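You operate a simulated robot arm through the tools that you are given. There is no shell and no other tool.

You are at the controls of a simulated robot arm. One attempt, no reset.

Task
Stow the black cap in the tub and the brush in the side tray, then roll the ladder back.
Fine: all the way back, brake on again at the end; the tub and the other caps stay on their steps. Set down upright: brush with yellow band.

Only the result counts: the job must be done as asked and must still hold three seconds after the hand-in. Knocking over, shifting, dropping, spilling or breaking anything else fails it. Lids that push on must go on centred and level and be pressed home; caps that screw on are set level and turned clockwise until they are tight.

Robot
A 6-joint arm with a two-finger gripper, fixed in place. Base frame: the origin is at the foot of the arm, x ahead of it, y to its left, z up. Readings come in mm, degrees, newtons and seconds.
Its first joint turns from -166.0 to 166.0 degrees. Payload 3.43 kg.
Tool frame: the origin (TCP) lies between the finger pads and is the grasp point; the fingertips stand 20 mm ahead of it; z points along the fingers, y is the line along which they close. Largest opening 190 mm; the body of the gripper starts 248 mm behind the TCP.
Orientation is that of the tool frame in the base frame, as a unit quaternion [x, y, z, w]. With the fingers straight down and closing along the base's y, the tool's x points along the base's -x, its y along +y and its z along -z.

Tools
- The arm moves only by the tool jog_arm. Its argument "plan" is a list of rows, each an object of numbers (a shift or turn left out is 0, a gripper value left out holds the last): "x", "y", "z": the shift along the base's x, y, z in units of 200 mm (1.0 is 200 mm); "rx", "ry", "rz": the turn, a rotation vector about the base's x, y, z in units of 180 degrees (1.0 is 180 degrees); "fingers": the finger opening in mm, from 0 to 190. In form: [{"x": .., "y": .., "z": .., "rx": .., "ry": .., "rz": .., "fingers": ..}, ...]. A call has 1 to 20 rows; each row is the pose to reach, as a shift and turn from the pose commanded when the call began. A call with a number of a shift or a turn outside -1 to 1 is refused whole. Each row takes 0.2 s and may step no farther than 50 mm and 8.6 degrees from the row before; otherwise, or with a gripper value out of range, the whole call is refused. Where a pose cannot be reached the arm comes as near as it can. A force on the tool above 60 N (or 10 N above the force at the start of the call, whichever is more), or a blocked arm, ends the call early, and 0.2 s more pass. The fingers move at their own pace (about 153 mm/s each) and stop on an object; they squeeze with about 30 N. The grip force told is the motor's: it shows also when the fingers shut on nothing. Time passes only in rows, and 0.2 s behind the last, so rows that repeat a pose let the fingers close. It gives the time, the measured TCP pose, the force on the tool (base axes), the opening and the grip force at its end, in the units of the frame above (readings bear some noise), with the torque about the TCP (base axes, N m) and any sound that the robot's microphone picked up.
- Cameras (640 x 400 px; columns grow to the right, rows downward): "scene" is fixed at [218.5, -639, 1438.5]; the picture's right is [0.66, -0.76, 0.00], its down [-0.63, -0.55, -0.55] and it looks along [0.42, 0.36, -0.83] (base axes); focal length 214 px, centre (320, 200). "wrist" rides on the gripper at [70, -8, -288] in the tool frame; the picture's right is [0.12, 0.99, 0.00], its down [-0.96, 0.12, -0.25] and it looks along [-0.25, 0.03, 0.97] (tool axes); focal length 261 px, centre (320, 200). There is no depth. A picture from a camera that has moved, and an enlarged one, comes with that camera's place and axes in the base frame and with its lens. The place of the scene camera against the robot may be out by one fixed shift of up to 12 mm in any direction.
- snapshot(camera): a new picture of that camera. It takes no simulated time.
- move_column(by): slides the trunk up (or, below 0, down) by that many mm; the arm rides with it, the base frame stays. It gives what a move gives, with no picture.
- enlarge(camera, box): a new picture of the part [left, top, right, bottom] of that camera's present view, enlarged. It takes no simulated time.
- close_job(): hands the job in; it is judged then, once.

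Places have to be worked out from the pictures, the camera data and where the tool is seen. Open the gripper and draw the arm clear of the work before you hand the job in, unless the task says otherwise.

The tools are called after "Call:" by a JSON object that holds its "name" and its "arguments". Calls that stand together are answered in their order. jog_arm: Moves the arm, as the interface text tells. Its arguments: {"type":"object","properties":{"plan":{"type":"array","items":{"type":"object","properties":{"x":{"type":"number"},"y":{"type":"number"},"z":{"type":"number"},"rx":{"type":"number"},"ry":{"type":"number"},"rz":{"type":"number"},"fingers":{"type":"number"}}}}},"required":["plan"]} The other tools are called the same way: move_column (by) slides the trunk up or down; snapshot (camera) takes a picture; enlarge (camera, box) takes an enlarged picture of a part of a camera's view; close_job () hands the job in.

At the start:

```text
time_s: 0.0
position: [596.2, -342.7, 1279.9]
orientation: [0.0, 1.0, 0.0, -0.001]
contact_force: [0.2, 0.0, 0.5]
wrist_torque: [-0.02, -0.01, -0.07]
gripper_width: 190.1
gripper_force: 0.1
trunk travel left (down, up): [-350.0, 90.0]
```

scene: 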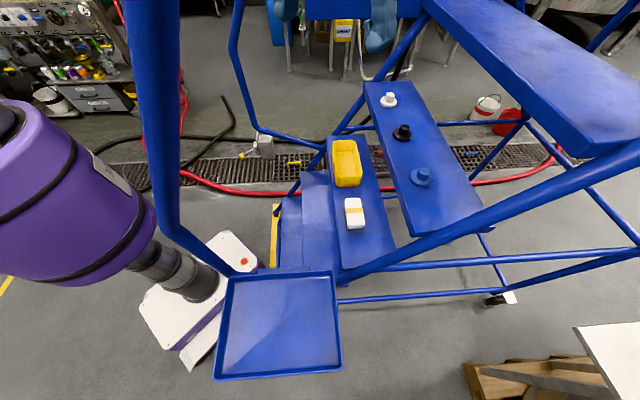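
wrist: 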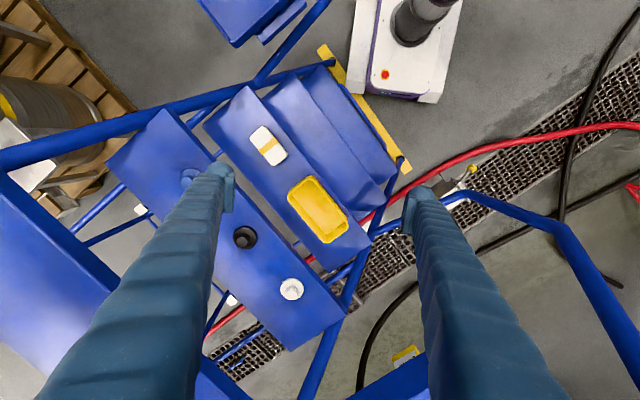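

I'll begin by looking closely at the scene from both cameras to locate the tub, caps, brush, tray and the ladder's brake.

Call:
{"name": "enlarge", "arguments": {"camera": "scene", "box": [300, 60, 500, 280]}}

Call:
{"name": "enlarge", "arguments": {"camera": "scene", "box": [180, 180, 380, 400]}}

Call:
{"name": "enlarge", "arguments": {"camera": "wrist", "box": [80, 60, 440, 360]}}

Call:
{"name": "enlarge", "arguments": {"camera": "scene", "box": [420, 200, 640, 400]}}

```text
1.82 times, centred on (400, 170) of scene
camera zoom: at [218.5, -639.0, 1438.5], right [0.66, -0.76, 0.0], down [-0.63, -0.55, -0.55], along [0.42, 0.36, -0.83], focal length 390 px, centre (174, 254)
```

zoom: 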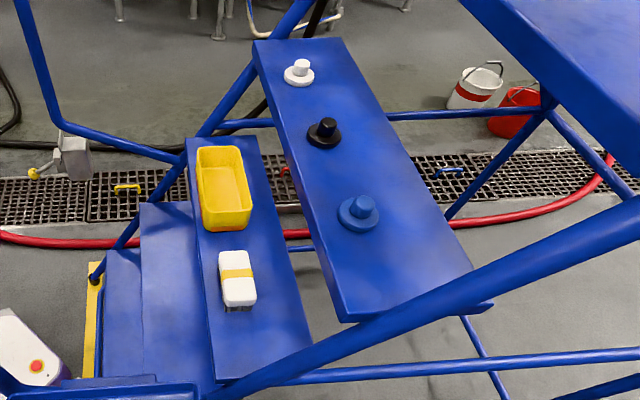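

```text
1.82 times, centred on (280, 290) of scene
camera zoom: at [218.5, -639.0, 1438.5], right [0.66, -0.76, 0.0], down [-0.63, -0.55, -0.55], along [0.42, 0.36, -0.83], focal length 390 px, centre (393, 36)
```

zoom: 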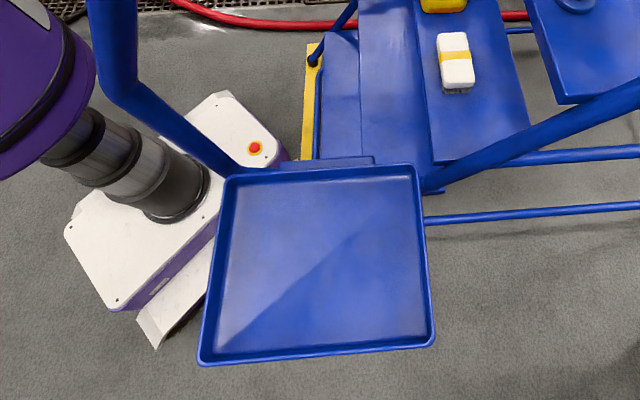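

```text
1.33 times, centred on (260, 210) of wrist
camera zoom: at [525.9, -350.4, 1568.2], right [-0.12, 0.99, 0.0], down [0.96, 0.12, 0.25], along [0.25, 0.03, -0.97], focal length 348 px, centre (400, 187)
```

zoom: 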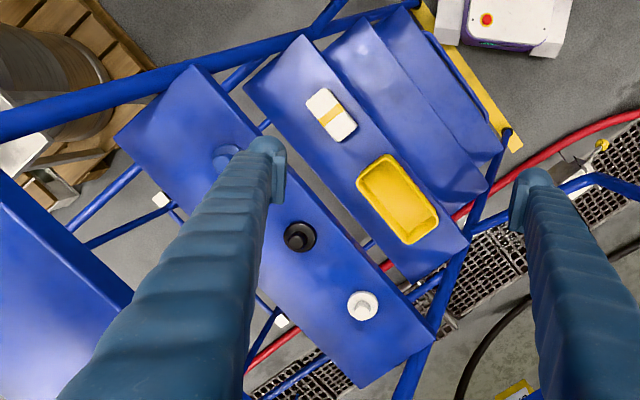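

```text
2.00 times, centred on (530, 300) of scene
camera zoom: at [218.5, -639.0, 1438.5], right [0.66, -0.76, 0.0], down [-0.63, -0.55, -0.55], along [0.42, 0.36, -0.83], focal length 429 px, centre (-100, 0)
```

zoom: 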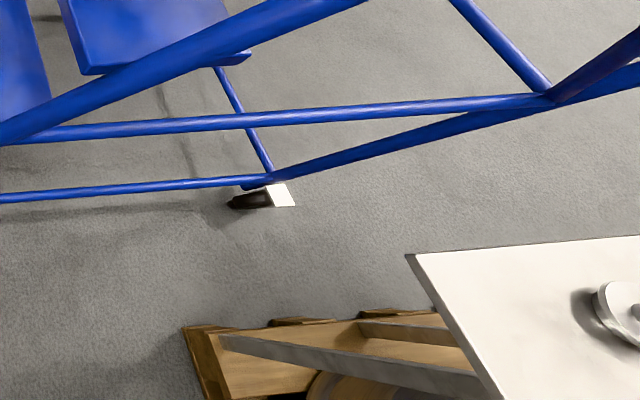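

The steps run at about 45° to the base axes: the caps sit on a step at z≈1020, and the tub and brush on a step at z≈760. I'll enlarge more areas to find the brake and handle.

Call:
{"name": "enlarge", "arguments": {"camera": "scene", "box": [220, 180, 320, 290]}}

Call:
{"name": "enlarge", "arguments": {"camera": "wrist", "box": [300, 20, 480, 200]}}

Call:
{"name": "enlarge", "arguments": {"camera": "wrist", "box": [0, 80, 240, 320]}}

Call:
{"name": "enlarge", "arguments": {"camera": "scene", "box": [220, 0, 420, 120]}}

Call:
{"name": "enlarge", "arguments": {"camera": "scene", "box": [420, 0, 640, 200]}}

Call:
{"name": "enlarge", "arguments": {"camera": "wrist", "box": [180, 0, 360, 120]}}

```text
3.64 times, centred on (270, 235) of scene
camera zoom: at [218.5, -639.0, 1438.5], right [0.66, -0.76, 0.0], down [-0.63, -0.55, -0.55], along [0.42, 0.36, -0.83], focal length 780 px, centre (502, 73)
```

zoom: 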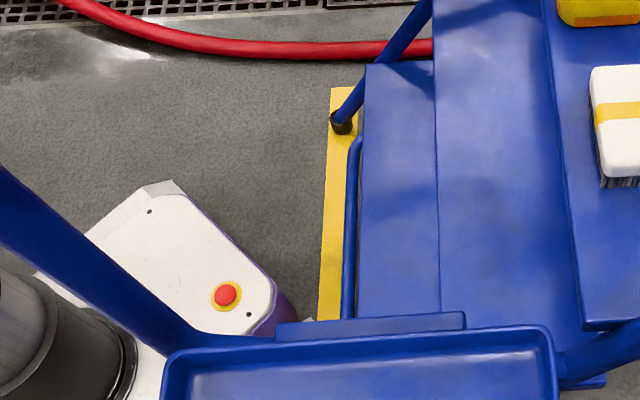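

```text
2.22 times, centred on (390, 110) of wrist
camera zoom: at [525.9, -350.4, 1568.2], right [-0.12, 0.99, 0.0], down [0.96, 0.12, 0.25], along [0.25, 0.03, -0.97], focal length 579 px, centre (164, 400)
```

zoom: 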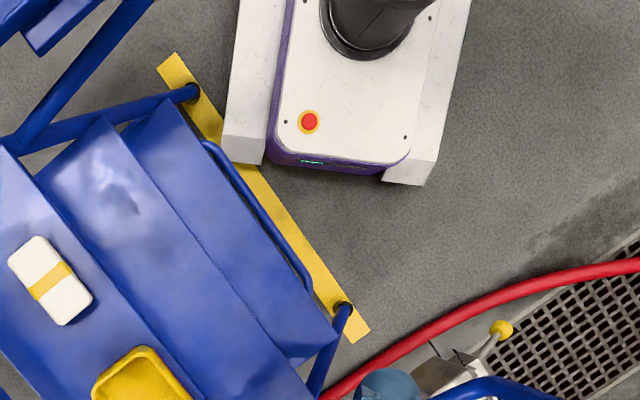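

```text
1.67 times, centred on (120, 200) of wrist
camera zoom: at [525.9, -350.4, 1568.2], right [-0.12, 0.99, 0.0], down [0.96, 0.12, 0.25], along [0.25, 0.03, -0.97], focal length 434 px, centre (653, 200)
```

zoom: 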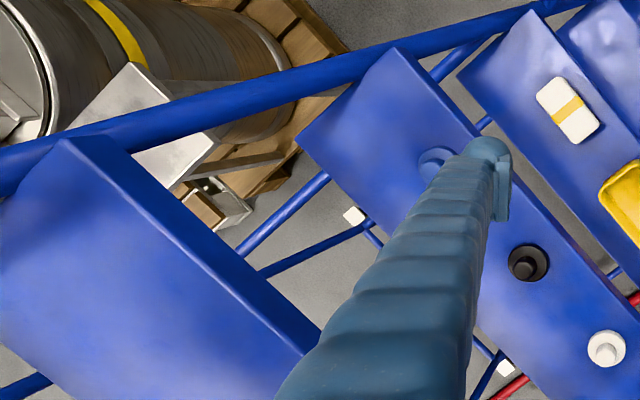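

```text
3.20 times, centred on (320, 60) of scene
camera zoom: at [218.5, -639.0, 1438.5], right [0.66, -0.76, 0.0], down [-0.63, -0.55, -0.55], along [0.42, 0.36, -0.83], focal length 686 px, centre (320, 648)
```

zoom: 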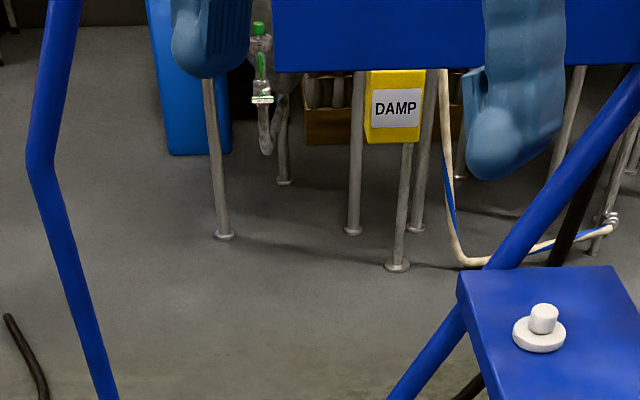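

```text
2.00 times, centred on (530, 100) of scene
camera zoom: at [218.5, -639.0, 1438.5], right [0.66, -0.76, 0.0], down [-0.63, -0.55, -0.55], along [0.42, 0.36, -0.83], focal length 429 px, centre (-100, 400)
```

zoom: 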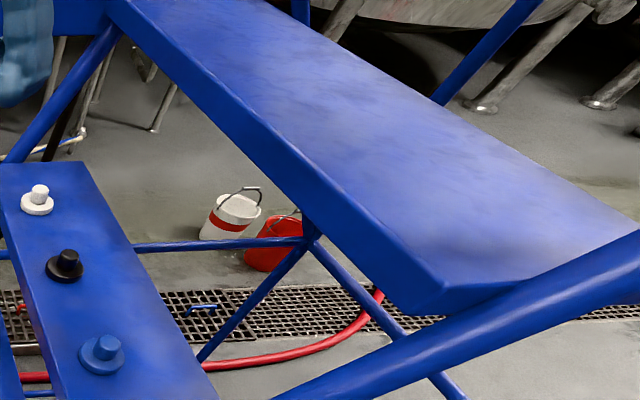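

```text
3.33 times, centred on (270, 60) of wrist
camera zoom: at [525.9, -350.4, 1568.2], right [-0.12, 0.99, 0.0], down [0.96, 0.12, 0.25], along [0.25, 0.03, -0.97], focal length 869 px, centre (487, 667)
```

zoom: 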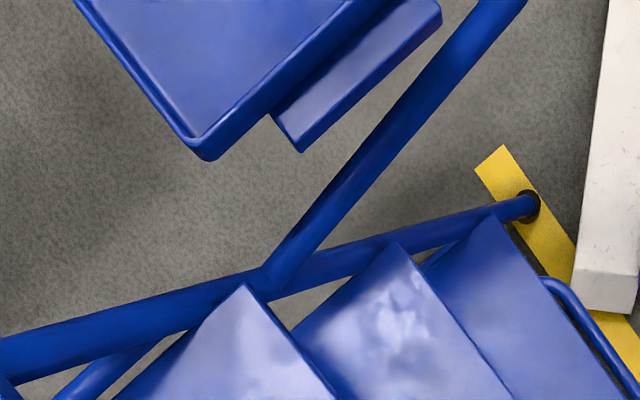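

The ladder's front feet stand on a yellow floor strip, and there's a blue hoop bar in front of the bottom step that could be the brake bar. I'll move the wrist camera over that area at the same height to look.

Call:
{"name": "jog_arm", "arguments": {"plan": [{"x": -0.09, "y": 0.19}, {"x": -0.18, "y": 0.38}, {"x": -0.27, "y": 0.57}, {"x": -0.36, "y": 0.76}, {"x": -0.45, "y": 0.95}]}}

Call:
{"name": "snapshot", "arguments": {"camera": "wrist"}}

Call:
{"name": "snapshot", "arguments": {"camera": "scene"}}

```text
time_s: 1.2
position: [508.0, -153.2, 1279.6]
orientation: [0.0, 1.0, 0.0, 0.001]
contact_force: [-0.2, 0.6, 0.2]
wrist_torque: [-0.03, -0.06, 0.0]
gripper_width: 190.0
gripper_force: 0.1
trunk travel left (down, up): [-350.0, 90.0]
```

```text
taken
camera wrist: at [436.9, -160.4, 1569.0], right [-0.12, 0.99, 0.0], down [0.96, 0.12, 0.25], along [0.25, 0.03, -0.97], focal length 261 px, centre (320, 200)
```

wrist: 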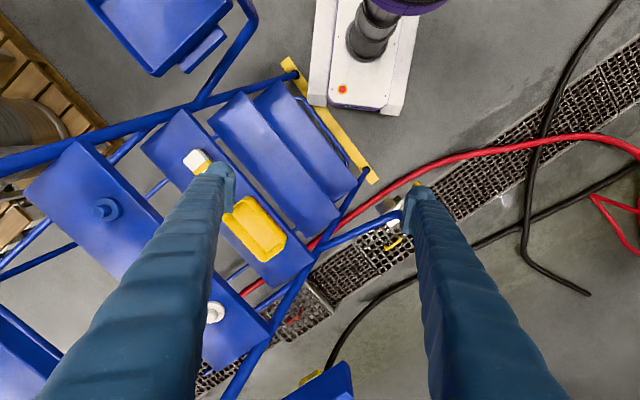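

```text
taken
```

scene: 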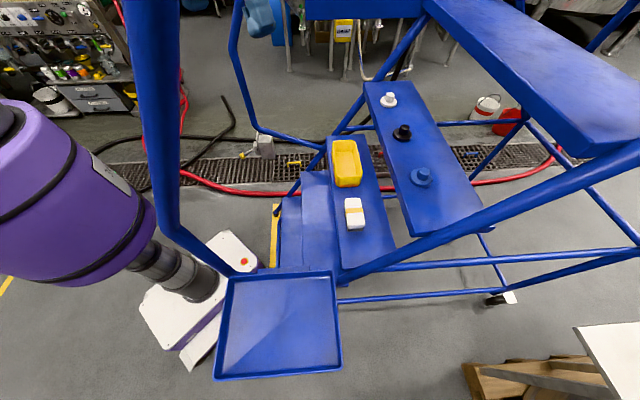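

There's also a blue panel near the left handrail, around (910, -80, 1180). I'll tilt the wrist to look outward at it and at the rear of the ladder.

Call:
{"name": "jog_arm", "arguments": {"plan": [{"ry": -0.04}, {"ry": -0.08}, {"ry": -0.12}, {"ry": -0.16}, {"ry": -0.2}]}}

Call:
{"name": "snapshot", "arguments": {"camera": "wrist"}}

```text
time_s: 2.4
position: [516.8, -162.6, 1287.0]
orientation: [0.0, 0.954, 0.006, 0.299]
contact_force: [0.8, -0.1, 0.0]
wrist_torque: [0.03, 0.17, 0.04]
gripper_width: 190.1
gripper_force: 0.0
out of reach, approached as far as the arm can: row 5
trunk travel left (down, up): [-350.0, 90.0]
```

```text
taken
camera wrist: at [296.4, -173.1, 1483.8], right [-0.1, 0.99, -0.06], down [0.65, 0.11, 0.75], along [0.75, 0.04, -0.66], focal length 261 px, centre (320, 200)
```

wrist: 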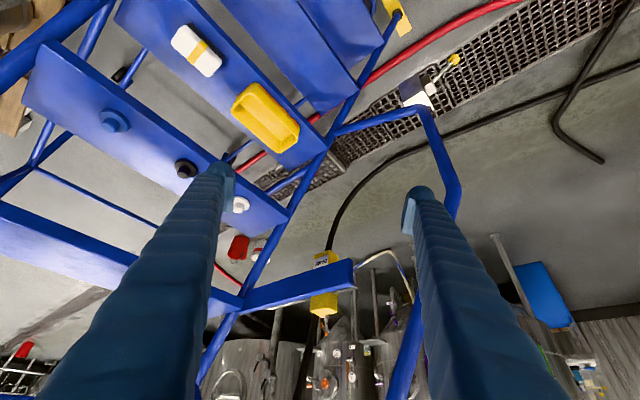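

A board runs to the right of the left stringer. I'll enlarge it to see what it is.

Call:
{"name": "enlarge", "arguments": {"camera": "wrist", "box": [200, 200, 480, 400]}}

Call:
{"name": "enlarge", "arguments": {"camera": "wrist", "box": [0, 0, 320, 240]}}

Call:
{"name": "enlarge", "arguments": {"camera": "wrist", "box": [360, 40, 520, 150]}}

```text
2.00 times, centred on (340, 300) of wrist
camera zoom: at [296.4, -173.1, 1483.8], right [-0.1, 0.99, -0.06], down [0.65, 0.11, 0.75], along [0.75, 0.04, -0.66], focal length 521 px, centre (280, 0)
```

zoom: 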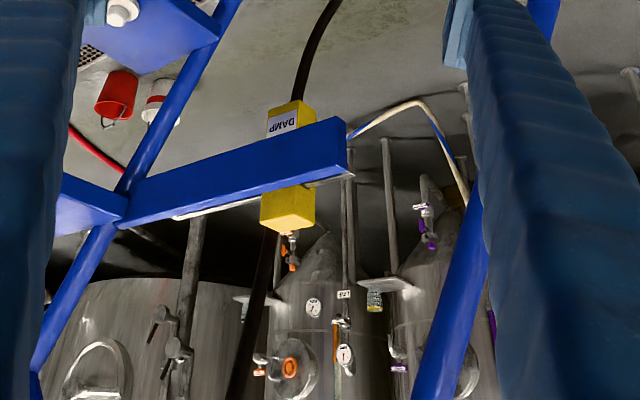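

```text
1.67 times, centred on (160, 120) of wrist
camera zoom: at [296.4, -173.1, 1483.8], right [-0.1, 0.99, -0.06], down [0.65, 0.11, 0.75], along [0.75, 0.04, -0.66], focal length 434 px, centre (587, 333)
```

zoom: 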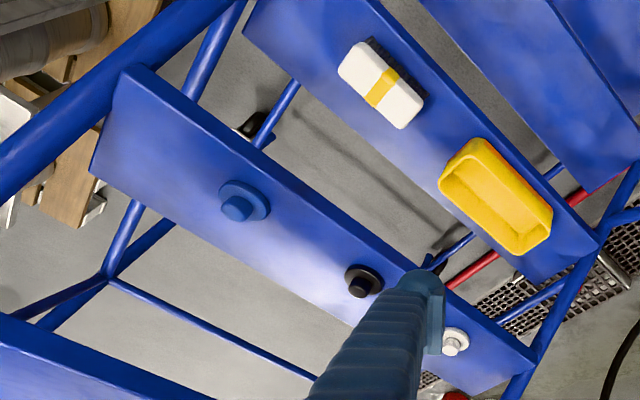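

```text
3.64 times, centred on (440, 95) of wrist
camera zoom: at [296.4, -173.1, 1483.8], right [-0.1, 0.99, -0.06], down [0.65, 0.11, 0.75], along [0.75, 0.04, -0.66], focal length 948 px, centre (-116, 582)
```

zoom: 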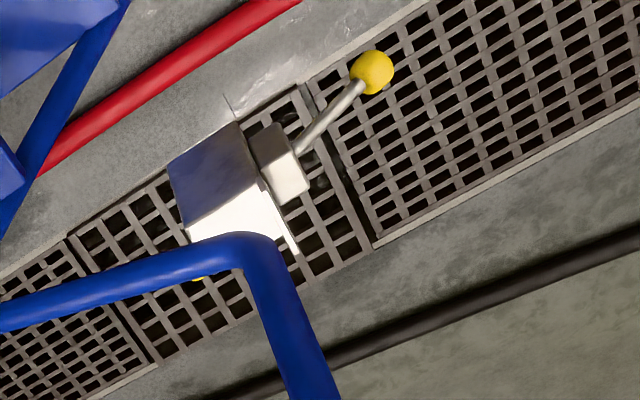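

I found it: a grey box with a lever and yellow ball knob beside the left handrail, the ball at about (590, 240, 565). That is probably the brake lever, so I'll straighten the tool and move closer to see how it is mounted.

Call:
{"name": "jog_arm", "arguments": {"plan": [{"ry": 0.04}, {"ry": 0.08, "x": 0.03, "y": 0.16}, {"ry": 0.12, "x": 0.06, "y": 0.33}, {"ry": 0.16, "x": 0.09, "y": 0.5, "z": -0.1}, {"ry": 0.2, "x": 0.11, "y": 0.68, "z": -0.2}, {"ry": 0.2, "x": 0.14, "y": 0.85, "z": -0.35}, {"ry": 0.2, "x": 0.14, "y": 0.95, "z": -0.5, "fingers": 100}]}}

Call:
{"name": "snapshot", "arguments": {"camera": "wrist"}}

Call:
{"name": "snapshot", "arguments": {"camera": "scene"}}

```text
time_s: 4.0
position: [552.0, 28.7, 1195.0]
orientation: [0.0, 1.0, 0.0, -0.001]
contact_force: [0.6, -0.4, 0.6]
wrist_torque: [-0.05, 0.14, 0.01]
gripper_width: 100.0
gripper_force: 0.0
trunk travel left (down, up): [-350.0, 90.0]
```

```text
taken
camera wrist: at [482.7, 21.0, 1483.7], right [-0.12, 0.99, 0.0], down [0.96, 0.12, 0.25], along [0.24, 0.03, -0.97], focal length 261 px, centre (320, 200)
```

wrist: 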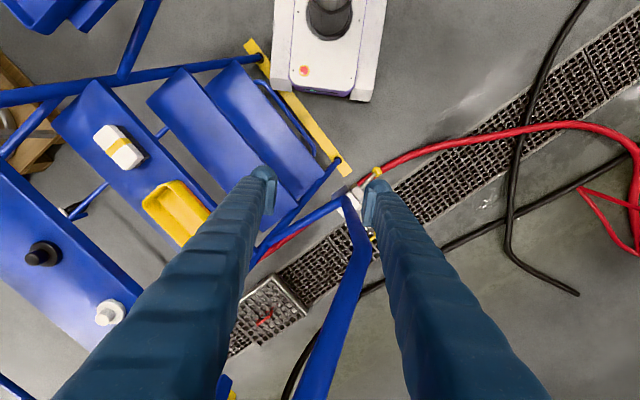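

```text
taken
```

scene: 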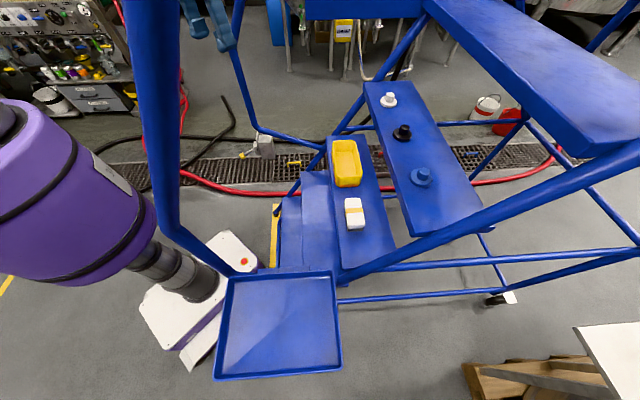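

The right finger hides the lever, so I'll open the fingers (they are clear of the rail) and zoom in.

Call:
{"name": "jog_arm", "arguments": {"plan": [{"fingers": 190}, {"fingers": 190, "y": -0.1}, {"fingers": 190, "y": -0.2}]}}

Call:
{"name": "enlarge", "arguments": {"camera": "wrist", "box": [300, 120, 460, 260]}}

Call:
{"name": "snapshot", "arguments": {"camera": "wrist"}}

Call:
{"name": "enlarge", "arguments": {"camera": "scene", "box": [220, 100, 320, 180]}}

```text
time_s: 4.8
position: [550.0, -13.9, 1194.4]
orientation: [-0.001, 1.0, 0.0, 0.0]
contact_force: [-0.2, -0.4, 0.4]
wrist_torque: [0.07, 0.06, 0.02]
gripper_width: 189.9
gripper_force: 0.0
trunk travel left (down, up): [-350.0, 90.0]
```

```text
2.86 times, centred on (380, 190) of wrist
camera zoom: at [479.5, -21.3, 1484.5], right [-0.12, 0.99, 0.0], down [0.96, 0.11, 0.25], along [0.24, 0.03, -0.97], focal length 745 px, centre (149, 229)
```

zoom: 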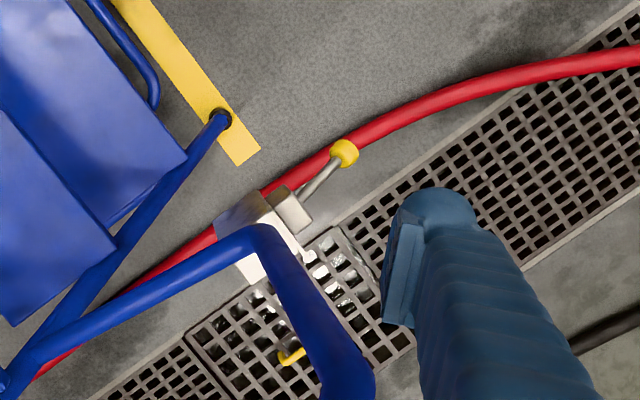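

```text
taken
camera wrist: at [479.5, -21.3, 1484.5], right [-0.12, 0.99, 0.0], down [0.96, 0.11, 0.25], along [0.24, 0.03, -0.97], focal length 261 px, centre (320, 200)
```

wrist: 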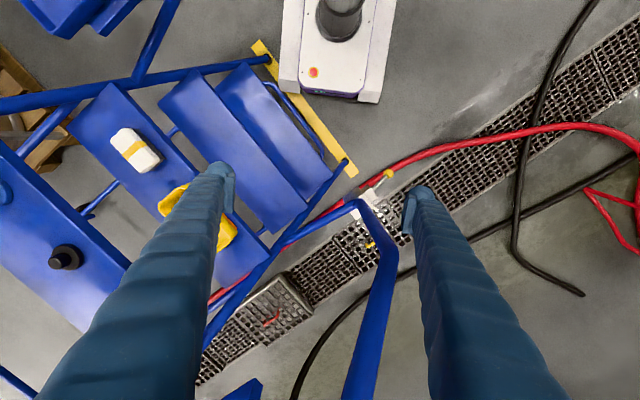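

```text
5.00 times, centred on (270, 140) of scene
camera zoom: at [218.5, -639.0, 1438.5], right [0.66, -0.76, 0.0], down [-0.63, -0.55, -0.55], along [0.42, 0.36, -0.83], focal length 1072 px, centre (570, 500)
```

zoom: 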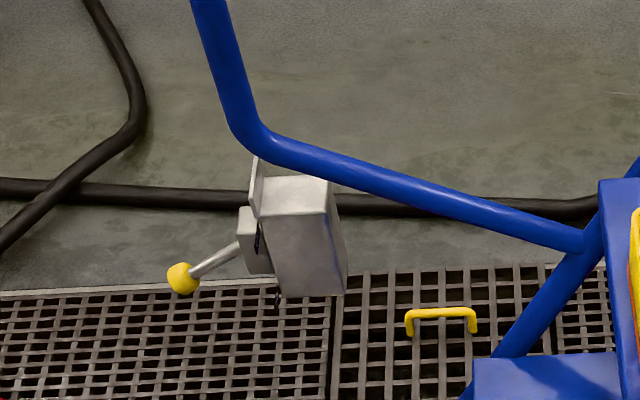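

The lever housing hangs from the left rail with the ball handle pointing towards the robot. Next I'll check the rear casters and the floor behind them for stops that show which way "back" is.

Call:
{"name": "enlarge", "arguments": {"camera": "scene", "box": [450, 260, 550, 330]}}

Call:
{"name": "enlarge", "arguments": {"camera": "scene", "box": [330, 220, 520, 340]}}

Call:
{"name": "enlarge", "arguments": {"camera": "scene", "box": [540, 0, 640, 130]}}

Call:
{"name": "enlarge", "arguments": {"camera": "wrist", "box": [0, 0, 240, 240]}}

```text
5.71 times, centred on (500, 295) of scene
camera zoom: at [218.5, -639.0, 1438.5], right [0.66, -0.76, 0.0], down [-0.63, -0.55, -0.55], along [0.42, 0.36, -0.83], focal length 1226 px, centre (-709, -343)
```

zoom: 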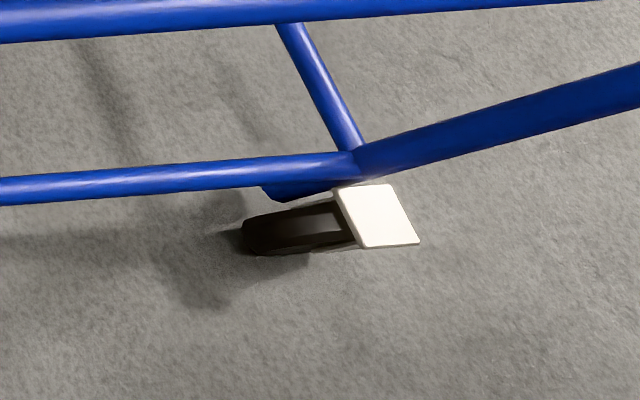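

```text
3.33 times, centred on (425, 280) of scene
camera zoom: at [218.5, -639.0, 1438.5], right [0.66, -0.76, 0.0], down [-0.63, -0.55, -0.55], along [0.42, 0.36, -0.83], focal length 715 px, centre (-30, -67)
```

zoom: 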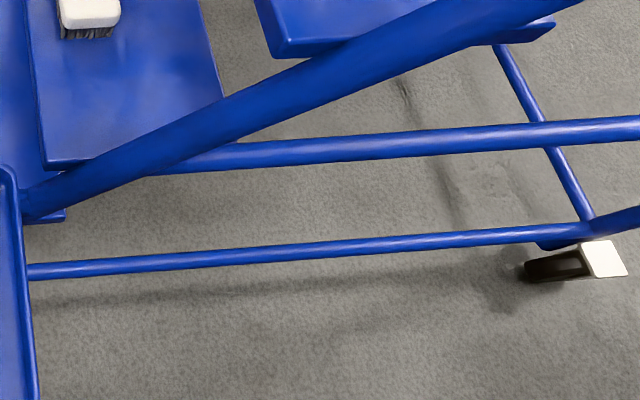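

```text
3.08 times, centred on (590, 65) of scene
camera zoom: at [218.5, -639.0, 1438.5], right [0.66, -0.76, 0.0], down [-0.63, -0.55, -0.55], along [0.42, 0.36, -0.83], focal length 660 px, centre (-511, 615)
```

zoom: 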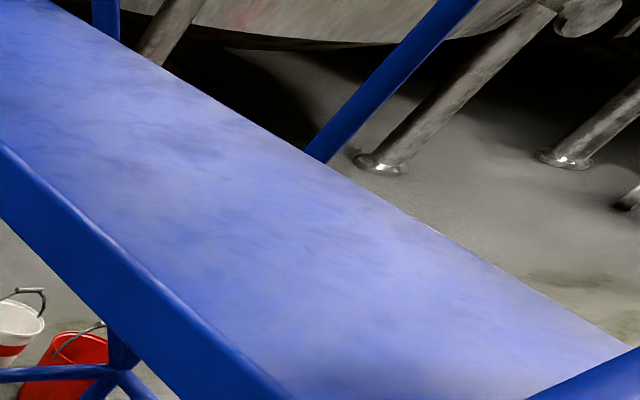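

```text
1.67 times, centred on (120, 120) of wrist
camera zoom: at [479.5, -21.3, 1484.5], right [-0.12, 0.99, 0.0], down [0.96, 0.11, 0.25], along [0.24, 0.03, -0.97], focal length 434 px, centre (653, 333)
```

zoom: 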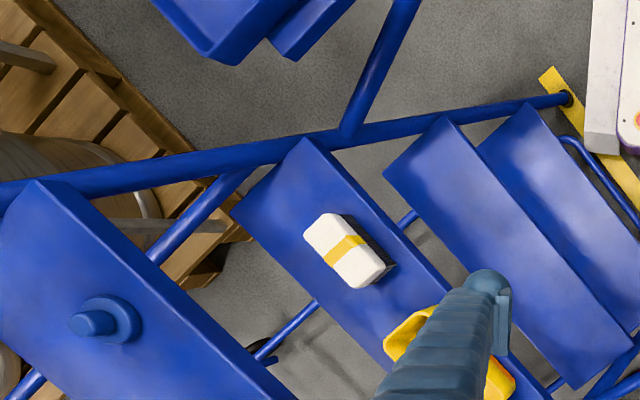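

The robot's own base blocks the near side and the rear casters have open floor behind them, so "back" must be away from the robot. The cap comes first: I'll raise the arm, turn the tool 45° so the fingers close along the step, and head for the black cap at about (768, -486).

Call:
{"name": "jog_arm", "arguments": {"plan": [{"x": 0.08, "y": -0.16, "z": 0.07, "rz": -0.041}, {"x": 0.16, "y": -0.33, "z": 0.14, "rz": -0.083}, {"x": 0.25, "y": -0.5, "z": 0.21, "rz": -0.125}, {"x": 0.33, "y": -0.66, "z": 0.28, "rz": -0.166}, {"x": 0.41, "y": -0.83, "z": 0.35, "rz": -0.208}, {"x": 0.5, "y": -1.0, "z": 0.42, "rz": -0.25}]}}

Call:
{"name": "snapshot", "arguments": {"camera": "wrist"}}

```text
time_s: 6.2
position: [648.8, -214.2, 1277.6]
orientation: [0.384, 0.923, -0.001, -0.001]
contact_force: [0.2, -0.3, -0.5]
wrist_torque: [0.03, 0.05, 0.03]
gripper_width: 189.7
gripper_force: 0.1
trunk travel left (down, up): [-350.0, 90.0]
```

```text
taken
camera wrist: at [593.6, -169.1, 1566.9], right [0.62, 0.79, 0.0], down [0.76, -0.6, 0.25], along [0.19, -0.15, -0.97], focal length 261 px, centre (320, 200)
```

wrist: 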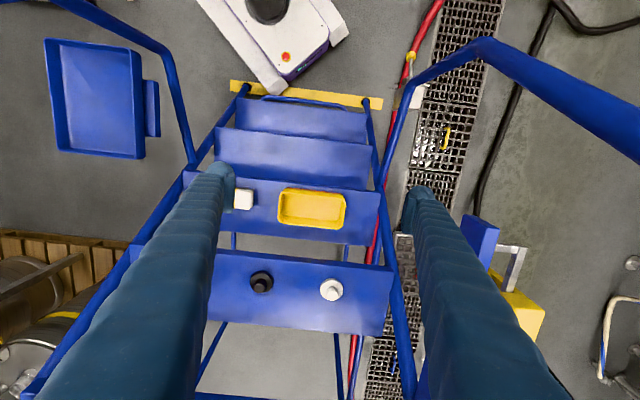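

The view is now aligned with the ladder. I'll enlarge the tub and cap region, the tray, and the panel on the right.

Call:
{"name": "enlarge", "arguments": {"camera": "wrist", "box": [200, 160, 400, 330]}}

Call:
{"name": "enlarge", "arguments": {"camera": "wrist", "box": [30, 20, 230, 190]}}

Call:
{"name": "enlarge", "arguments": {"camera": "wrist", "box": [370, 30, 560, 300]}}

```text
2.35 times, centred on (300, 245) of wrist
camera zoom: at [593.6, -169.1, 1566.9], right [0.62, 0.79, 0.0], down [0.76, -0.6, 0.25], along [0.19, -0.15, -0.97], focal length 613 px, centre (367, 94)
```

zoom: 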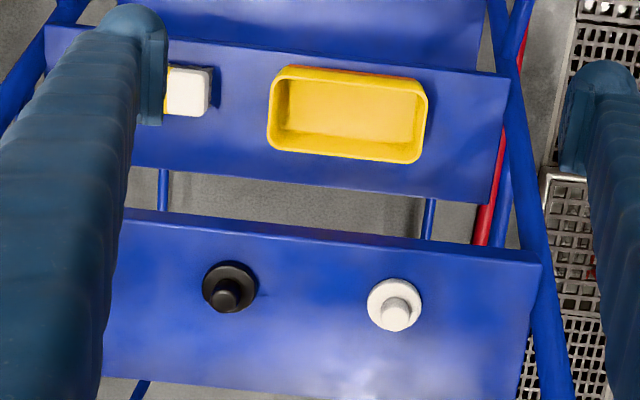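

```text
2.35 times, centred on (130, 105) of wrist
camera zoom: at [593.6, -169.1, 1566.9], right [0.62, 0.79, 0.0], down [0.76, -0.6, 0.25], along [0.19, -0.15, -0.97], focal length 613 px, centre (767, 424)
```

zoom: 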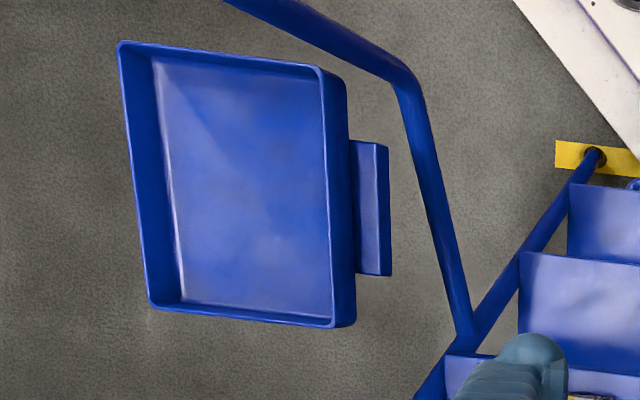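

```text
1.48 times, centred on (465, 165) of wrist
camera zoom: at [593.6, -169.1, 1566.9], right [0.62, 0.79, 0.0], down [0.76, -0.6, 0.25], along [0.19, -0.15, -0.97], focal length 386 px, centre (105, 252)
```

zoom: 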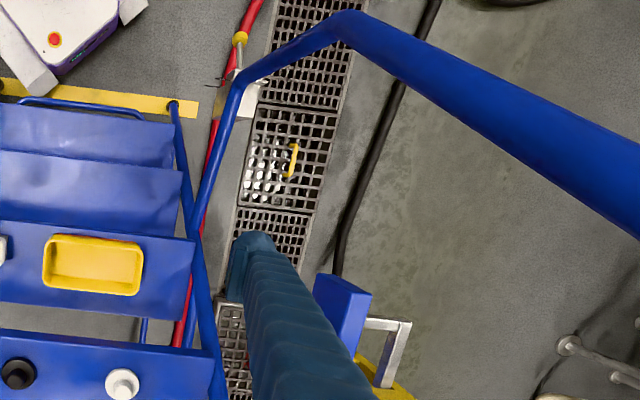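

The black cap is at about (771, -487), with its flange at z≈1015. I'll carry on towards it at the same height with the fingers part-closed.

Call:
{"name": "jog_arm", "arguments": {"plan": [{"x": 0.09, "y": -0.2, "fingers": 110}, {"x": 0.18, "y": -0.4}, {"x": 0.28, "y": -0.6}, {"x": 0.37, "y": -0.8}, {"x": 0.46, "y": -1.0}]}}

Call:
{"name": "jog_arm", "arguments": {"plan": [{"x": 0.08, "y": -0.18}, {"x": 0.15, "y": -0.36}, {"x": 0.15, "y": -0.36, "z": -0.2}]}}

Call:
{"name": "snapshot", "arguments": {"camera": "wrist"}}

Call:
{"name": "snapshot", "arguments": {"camera": "scene"}}

```text
time_s: 7.4
position: [738.8, -414.9, 1274.9]
orientation: [0.383, 0.924, -0.001, -0.001]
contact_force: [0.2, -0.2, -1.0]
wrist_torque: [0.03, 0.11, 0.02]
gripper_width: 109.9
gripper_force: 0.1
trunk travel left (down, up): [-350.0, 90.0]
```

```text
time_s: 8.2
position: [771.3, -487.6, 1238.7]
orientation: [0.382, 0.924, -0.001, -0.001]
contact_force: [1.1, -0.1, -0.5]
wrist_torque: [-0.04, 0.16, -0.01]
gripper_width: 109.8
gripper_force: 0.0
trunk travel left (down, up): [-350.0, 90.0]
```

```text
taken
camera wrist: at [715.6, -442.1, 1527.3], right [0.62, 0.79, 0.0], down [0.76, -0.6, 0.25], along [0.19, -0.15, -0.97], focal length 261 px, centre (320, 200)
```

wrist: 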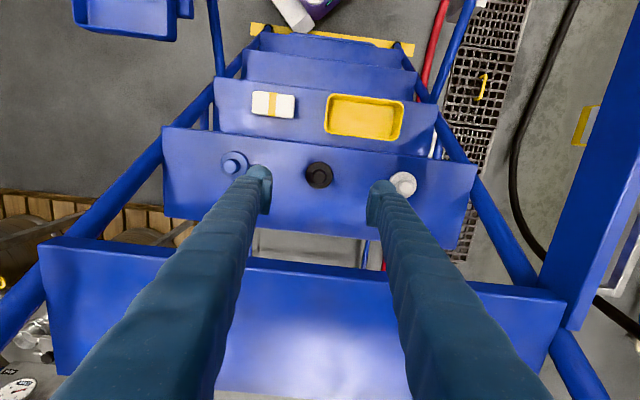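

```text
taken
```

scene: 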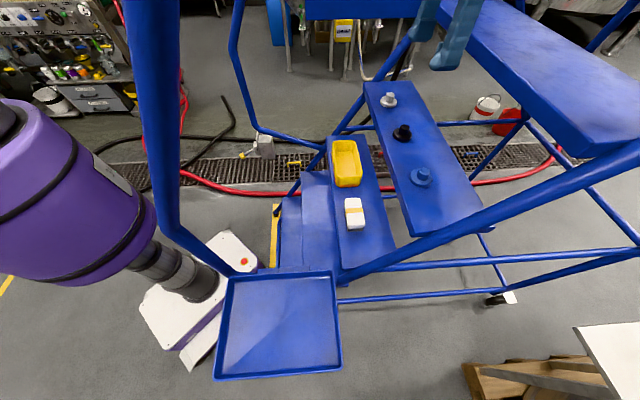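

I'm directly above the cap area, with the upper step's front edge about 50 mm beyond the fingers. I'll zoom in on the cap.

Call:
{"name": "enlarge", "arguments": {"camera": "wrist", "box": [260, 130, 390, 210]}}

Call:
{"name": "enlarge", "arguments": {"camera": "wrist", "box": [210, 60, 450, 210]}}

Call:
{"name": "enlarge", "arguments": {"camera": "scene", "box": [370, 80, 450, 140]}}

```text
4.92 times, centred on (325, 170) of wrist
camera zoom: at [715.6, -442.1, 1527.3], right [0.62, 0.79, 0.0], down [0.76, -0.6, 0.25], along [0.19, -0.15, -0.97], focal length 1283 px, centre (295, 348)
```

zoom: 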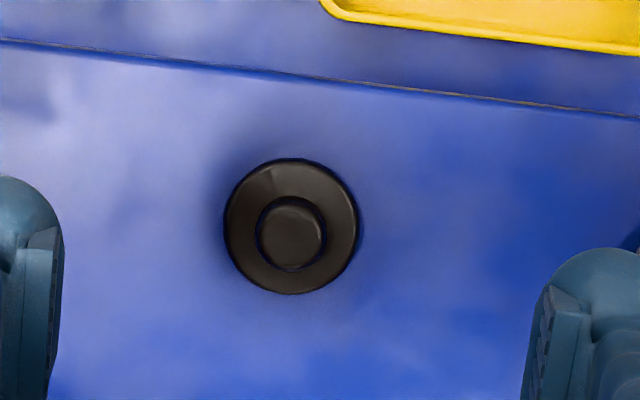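

```text
2.67 times, centred on (330, 135) of wrist
camera zoom: at [715.6, -442.1, 1527.3], right [0.62, 0.79, 0.0], down [0.76, -0.6, 0.25], along [0.19, -0.15, -0.97], focal length 695 px, centre (293, 373)
```

zoom: 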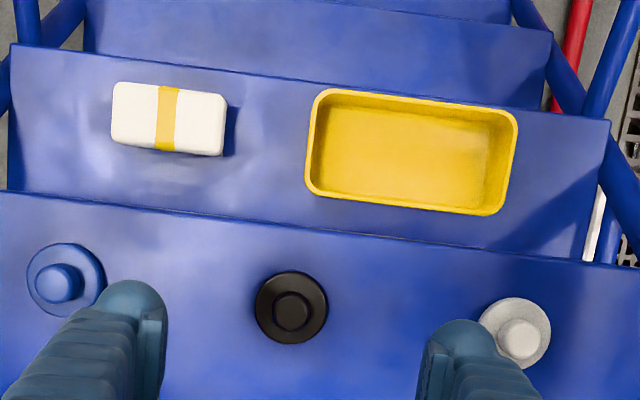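

```text
6.67 times, centred on (410, 110) of scene
camera zoom: at [218.5, -639.0, 1438.5], right [0.66, -0.76, 0.0], down [-0.63, -0.55, -0.55], along [0.42, 0.36, -0.83], focal length 1430 px, centre (-280, 800)
```

zoom: 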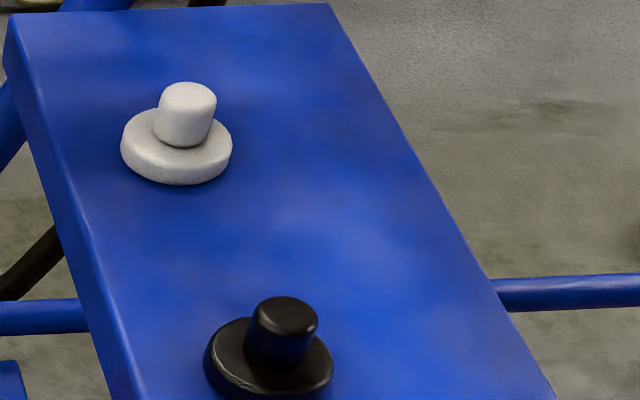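

The cap centre works out at (775.5, -491.5), flange top z≈1013 with a 27 mm knob about 25 mm tall. I'll descend over it with the fingers astride the knob and stop with the tips near z≈1025 to check.

Call:
{"name": "jog_arm", "arguments": {"plan": [{"x": 0.021, "y": -0.02, "z": -0.15}, {"x": 0.021, "y": -0.02, "z": -0.35}, {"x": 0.021, "y": -0.02, "z": -0.55}, {"x": 0.021, "y": -0.02, "z": -0.75}, {"x": 0.021, "y": -0.02, "z": -0.9}, {"x": 0.021, "y": -0.02, "z": -0.95}, {"x": 0.021, "y": -0.02, "z": -0.95}]}}

Call:
{"name": "snapshot", "arguments": {"camera": "wrist"}}

Call:
{"name": "enlarge", "arguments": {"camera": "scene", "box": [360, 60, 460, 180]}}

Call:
{"name": "snapshot", "arguments": {"camera": "scene"}}

```text
time_s: 9.8
position: [776.0, -487.5, 1049.9]
orientation: [0.383, 0.924, 0.0, 0.0]
contact_force: [0.3, 0.0, 0.1]
wrist_torque: [-0.03, -0.01, -0.02]
gripper_width: 109.9
gripper_force: 0.0
trunk travel left (down, up): [-350.0, 90.0]
```

```text
taken
camera wrist: at [719.7, -443.0, 1337.8], right [0.62, 0.79, 0.0], down [0.76, -0.6, 0.25], along [0.19, -0.15, -0.97], focal length 261 px, centre (320, 200)
```

wrist: 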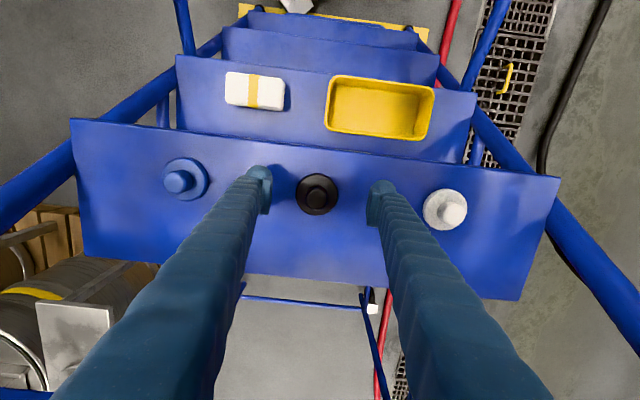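

```text
3.33 times, centred on (410, 120) of scene
camera zoom: at [218.5, -639.0, 1438.5], right [0.66, -0.76, 0.0], down [-0.63, -0.55, -0.55], along [0.42, 0.36, -0.83], focal length 715 px, centre (20, 467)
```

zoom: 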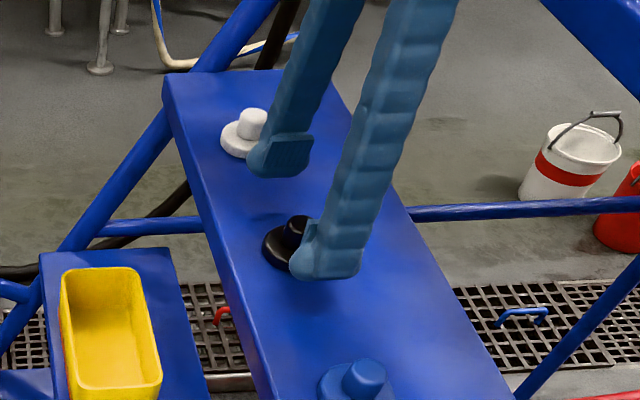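

```text
taken
```

scene: 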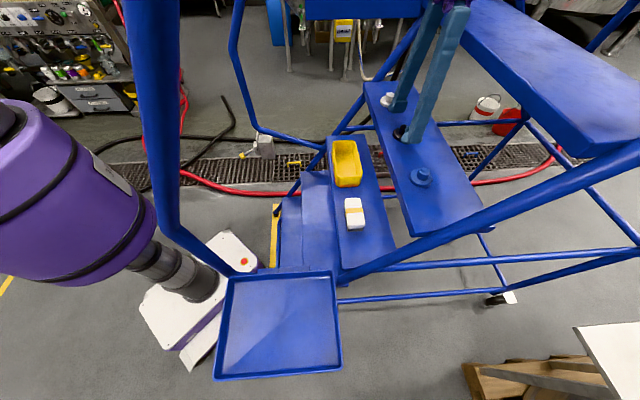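

The fingers straddle the knob. I'll zoom the wrist view to check the centring along both axes.

Call:
{"name": "enlarge", "arguments": {"camera": "wrist", "box": [240, 150, 400, 250]}}

Call:
{"name": "enlarge", "arguments": {"camera": "scene", "box": [390, 100, 430, 150]}}

```text
4.00 times, centred on (320, 200) of wrist
camera zoom: at [719.7, -443.0, 1337.8], right [0.62, 0.79, 0.0], down [0.76, -0.6, 0.25], along [0.19, -0.15, -0.97], focal length 1043 px, centre (320, 200)
```

zoom: 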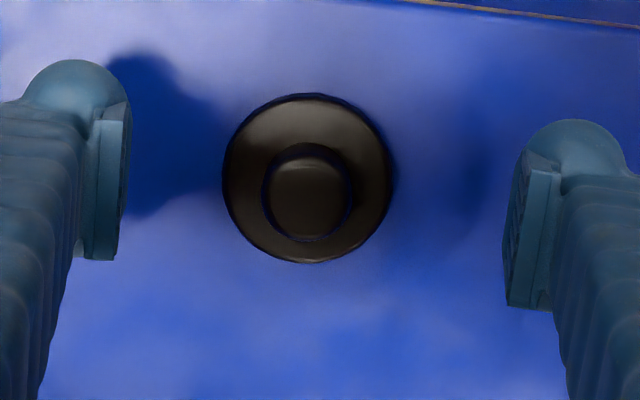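

```text
8.00 times, centred on (410, 125) of scene
camera zoom: at [218.5, -639.0, 1438.5], right [0.66, -0.76, 0.0], down [-0.63, -0.55, -0.55], along [0.42, 0.36, -0.83], focal length 1716 px, centre (-400, 800)
```

zoom: 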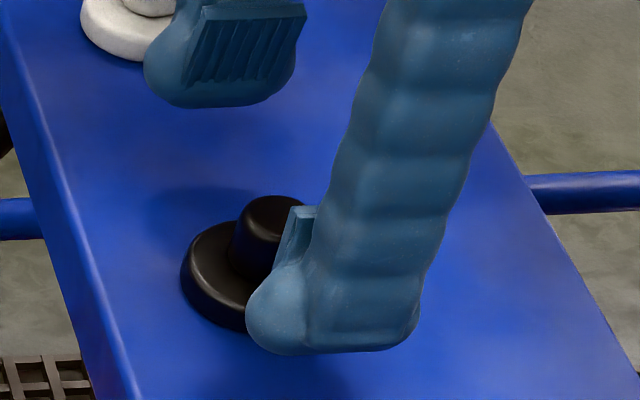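

Cap centre is (775, -492), knob top z≈1039, and the TCP is about 5 mm short in y. I'll shift -5 mm in y, lower 10 mm, then close on the knob.

Call:
{"name": "jog_arm", "arguments": {"plan": [{"y": -0.026}, {"y": -0.026, "z": -0.025}, {"y": -0.026, "z": -0.05}, {"y": -0.026, "z": -0.05, "fingers": 60}, {"y": -0.026, "z": -0.05, "fingers": 15}, {"y": -0.026, "z": -0.05, "fingers": 15}, {"y": -0.026, "z": -0.05, "fingers": 15}]}}

Call:
{"name": "enlarge", "arguments": {"camera": "wrist", "box": [240, 150, 400, 250]}}

Call:
{"name": "enlarge", "arguments": {"camera": "scene", "box": [390, 100, 430, 150]}}

```text
time_s: 11.4
position: [775.6, -492.2, 1039.8]
orientation: [0.383, 0.924, 0.0, 0.001]
contact_force: [0.4, -0.6, 0.8]
wrist_torque: [-0.03, 0.01, 0.01]
gripper_width: 25.2
gripper_force: 30.2
trunk travel left (down, up): [-350.0, 90.0]
```

```text
4.00 times, centred on (320, 200) of wrist
camera zoom: at [720.0, -449.0, 1327.7], right [0.62, 0.79, 0.0], down [0.76, -0.6, 0.25], along [0.19, -0.15, -0.97], focal length 1043 px, centre (320, 200)
```

zoom: 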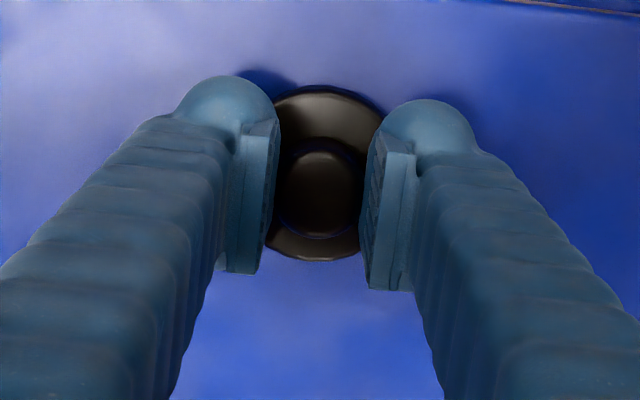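

```text
8.00 times, centred on (410, 125) of scene
camera zoom: at [218.5, -639.0, 1438.5], right [0.66, -0.76, 0.0], down [-0.63, -0.55, -0.55], along [0.42, 0.36, -0.83], focal length 1716 px, centre (-400, 800)
```

zoom: 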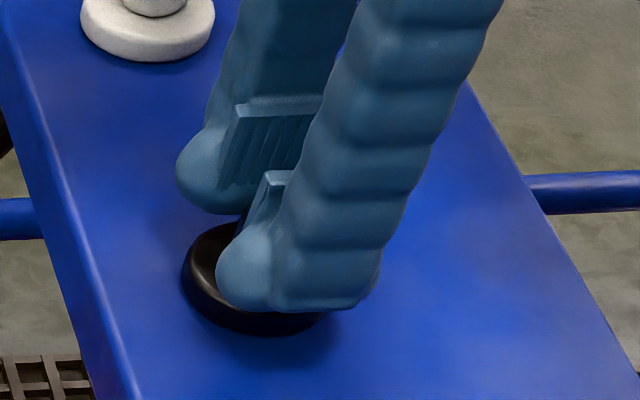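

Gripped: 25 mm opening at 30 N. I'll lift slowly at first, then straight up.

Call:
{"name": "jog_arm", "arguments": {"plan": [{"z": 0.05}, {"z": 0.15}, {"z": 0.3}, {"z": 0.45}, {"z": 0.6}, {"z": 0.7}]}}

Call:
{"name": "snapshot", "arguments": {"camera": "wrist"}}

Call:
{"name": "snapshot", "arguments": {"camera": "scene"}}

```text
time_s: 12.8
position: [776.1, -493.3, 1180.0]
orientation: [0.382, 0.924, 0.0, 0.0]
contact_force: [-0.3, 0.6, 0.6]
wrist_torque: [-0.01, -0.01, -0.01]
gripper_width: 25.0
gripper_force: 30.0
trunk travel left (down, up): [-350.0, 90.0]
```

```text
taken
camera wrist: at [720.5, -448.4, 1468.1], right [0.62, 0.79, 0.0], down [0.76, -0.6, 0.25], along [0.19, -0.15, -0.97], focal length 261 px, centre (320, 200)
```

wrist: 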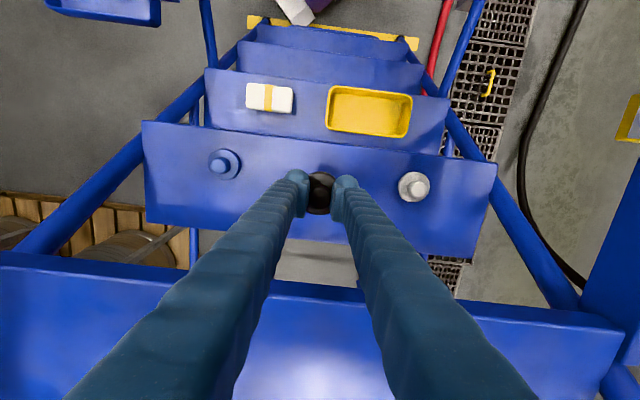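

```text
taken
```

scene: 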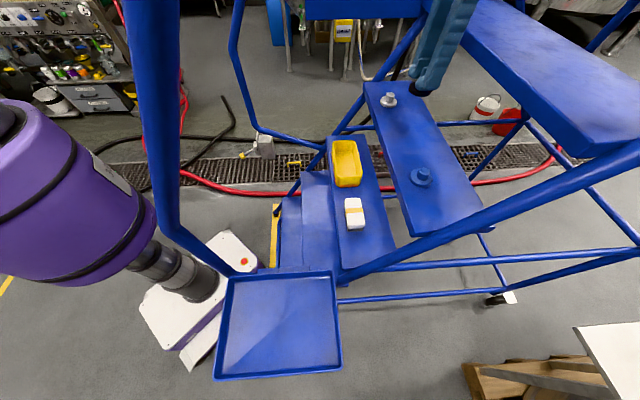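

The cap is held and clear. I'll move it over the tub at about (750, -325).

Call:
{"name": "jog_arm", "arguments": {"plan": [{"x": -0.03, "y": 0.2}, {"x": -0.065, "y": 0.42}, {"x": -0.1, "y": 0.63}, {"x": -0.13, "y": 0.84}, {"x": -0.13, "y": 0.84, "z": -0.2}]}}

Call:
{"name": "snapshot", "arguments": {"camera": "wrist"}}

Call:
{"name": "enlarge", "arguments": {"camera": "wrist", "box": [200, 110, 420, 260]}}

```text
time_s: 14.0
position: [749.2, -327.3, 1140.8]
orientation: [0.382, 0.924, 0.0, -0.002]
contact_force: [0.0, -0.2, -0.2]
wrist_torque: [0.06, 0.13, -0.04]
gripper_width: 25.1
gripper_force: 30.5
trunk travel left (down, up): [-350.0, 90.0]
```

```text
taken
camera wrist: at [693.7, -282.1, 1428.7], right [0.62, 0.79, 0.0], down [0.76, -0.6, 0.24], along [0.19, -0.15, -0.97], focal length 261 px, centre (320, 200)
```

wrist: 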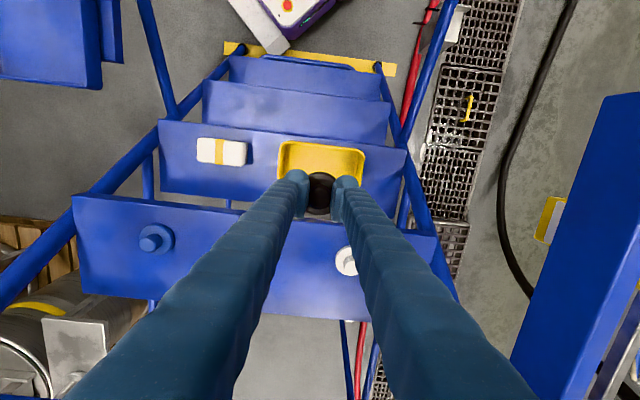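

```text
2.67 times, centred on (310, 185) of wrist
camera zoom: at [693.7, -282.1, 1428.7], right [0.62, 0.79, 0.0], down [0.76, -0.6, 0.24], along [0.19, -0.15, -0.97], focal length 695 px, centre (347, 240)
```

zoom: 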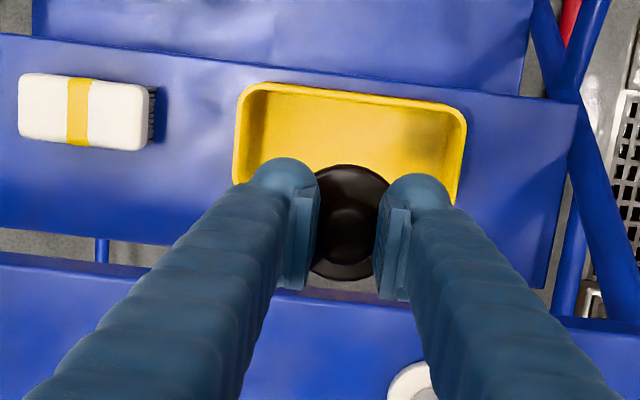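

The tub's rim centre is at about (753, -326), so the cap is nearly centred over it. I'll descend in stages.

Call:
{"name": "jog_arm", "arguments": {"plan": [{"x": 0.015, "y": 0.006, "z": -0.2}, {"x": 0.015, "y": 0.006, "z": -0.4}, {"x": 0.015, "y": 0.006, "z": -0.6}, {"x": 0.015, "y": 0.006, "z": -0.8}, {"x": 0.015, "y": 0.006, "z": -1.0}]}}

Call:
{"name": "snapshot", "arguments": {"camera": "scene"}}

Call:
{"name": "snapshot", "arguments": {"camera": "wrist"}}

```text
time_s: 15.2
position: [753.8, -323.3, 939.7]
orientation: [0.383, 0.924, 0.0, -0.001]
contact_force: [0.3, -0.9, -0.7]
wrist_torque: [0.02, 0.08, 0.01]
gripper_width: 25.1
gripper_force: 29.7
trunk travel left (down, up): [-350.0, 90.0]
```

```text
taken
```

scene: 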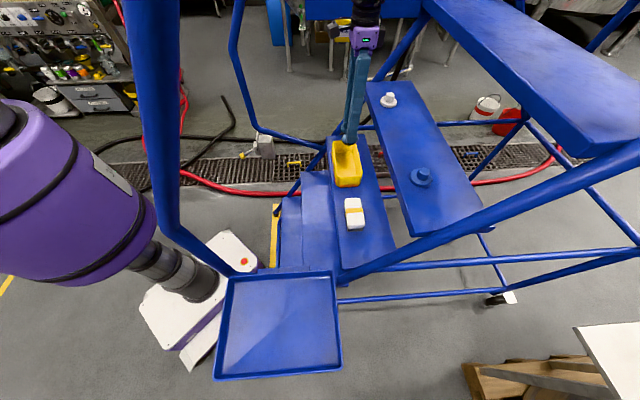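

```text
taken
camera wrist: at [698.2, -278.8, 1227.3], right [0.62, 0.79, 0.0], down [0.76, -0.6, 0.25], along [0.19, -0.15, -0.97], focal length 261 px, centre (320, 200)
```

wrist: 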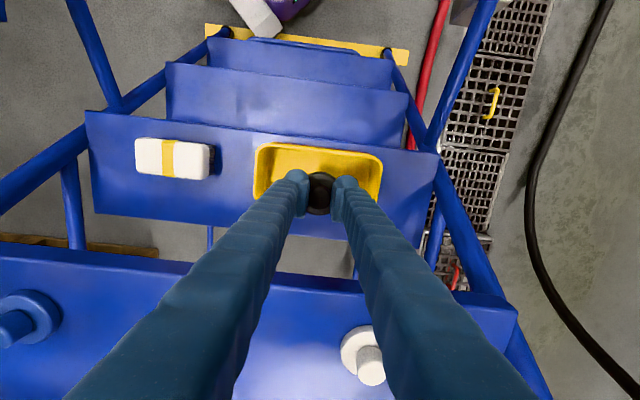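

The path is clear, so I'll descend to just above the tub floor.

Call:
{"name": "jog_arm", "arguments": {"plan": [{"z": -0.2}, {"z": -0.4}, {"z": -0.55}, {"z": -0.62}, {"z": -0.66}]}}

Call:
{"name": "enlarge", "arguments": {"camera": "scene", "box": [315, 110, 395, 210]}}

Call:
{"name": "enlarge", "arguments": {"camera": "wrist", "box": [200, 110, 420, 260]}}

```text
time_s: 16.4
position: [753.5, -324.0, 806.8]
orientation: [0.382, 0.924, 0.0, 0.0]
contact_force: [-0.3, 0.0, 1.1]
wrist_torque: [0.02, 0.02, -0.02]
gripper_width: 25.2
gripper_force: 30.2
trunk travel left (down, up): [-350.0, 90.0]
```

```text
4.00 times, centred on (355, 160) of scene
camera zoom: at [218.5, -639.0, 1438.5], right [0.66, -0.76, 0.0], down [-0.63, -0.55, -0.55], along [0.42, 0.36, -0.83], focal length 858 px, centre (180, 360)
```

zoom: 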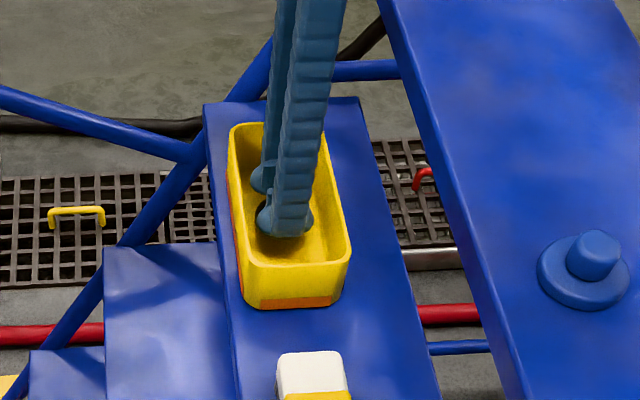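

```text
2.67 times, centred on (310, 185) of wrist
camera zoom: at [697.4, -278.9, 1095.4], right [0.62, 0.79, 0.0], down [0.76, -0.6, 0.25], along [0.19, -0.15, -0.97], focal length 695 px, centre (347, 240)
```

zoom: 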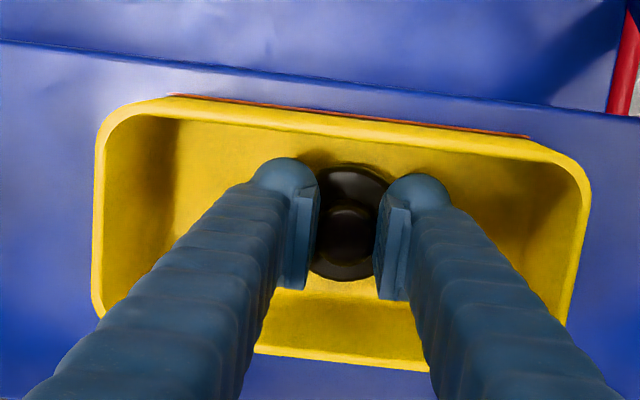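

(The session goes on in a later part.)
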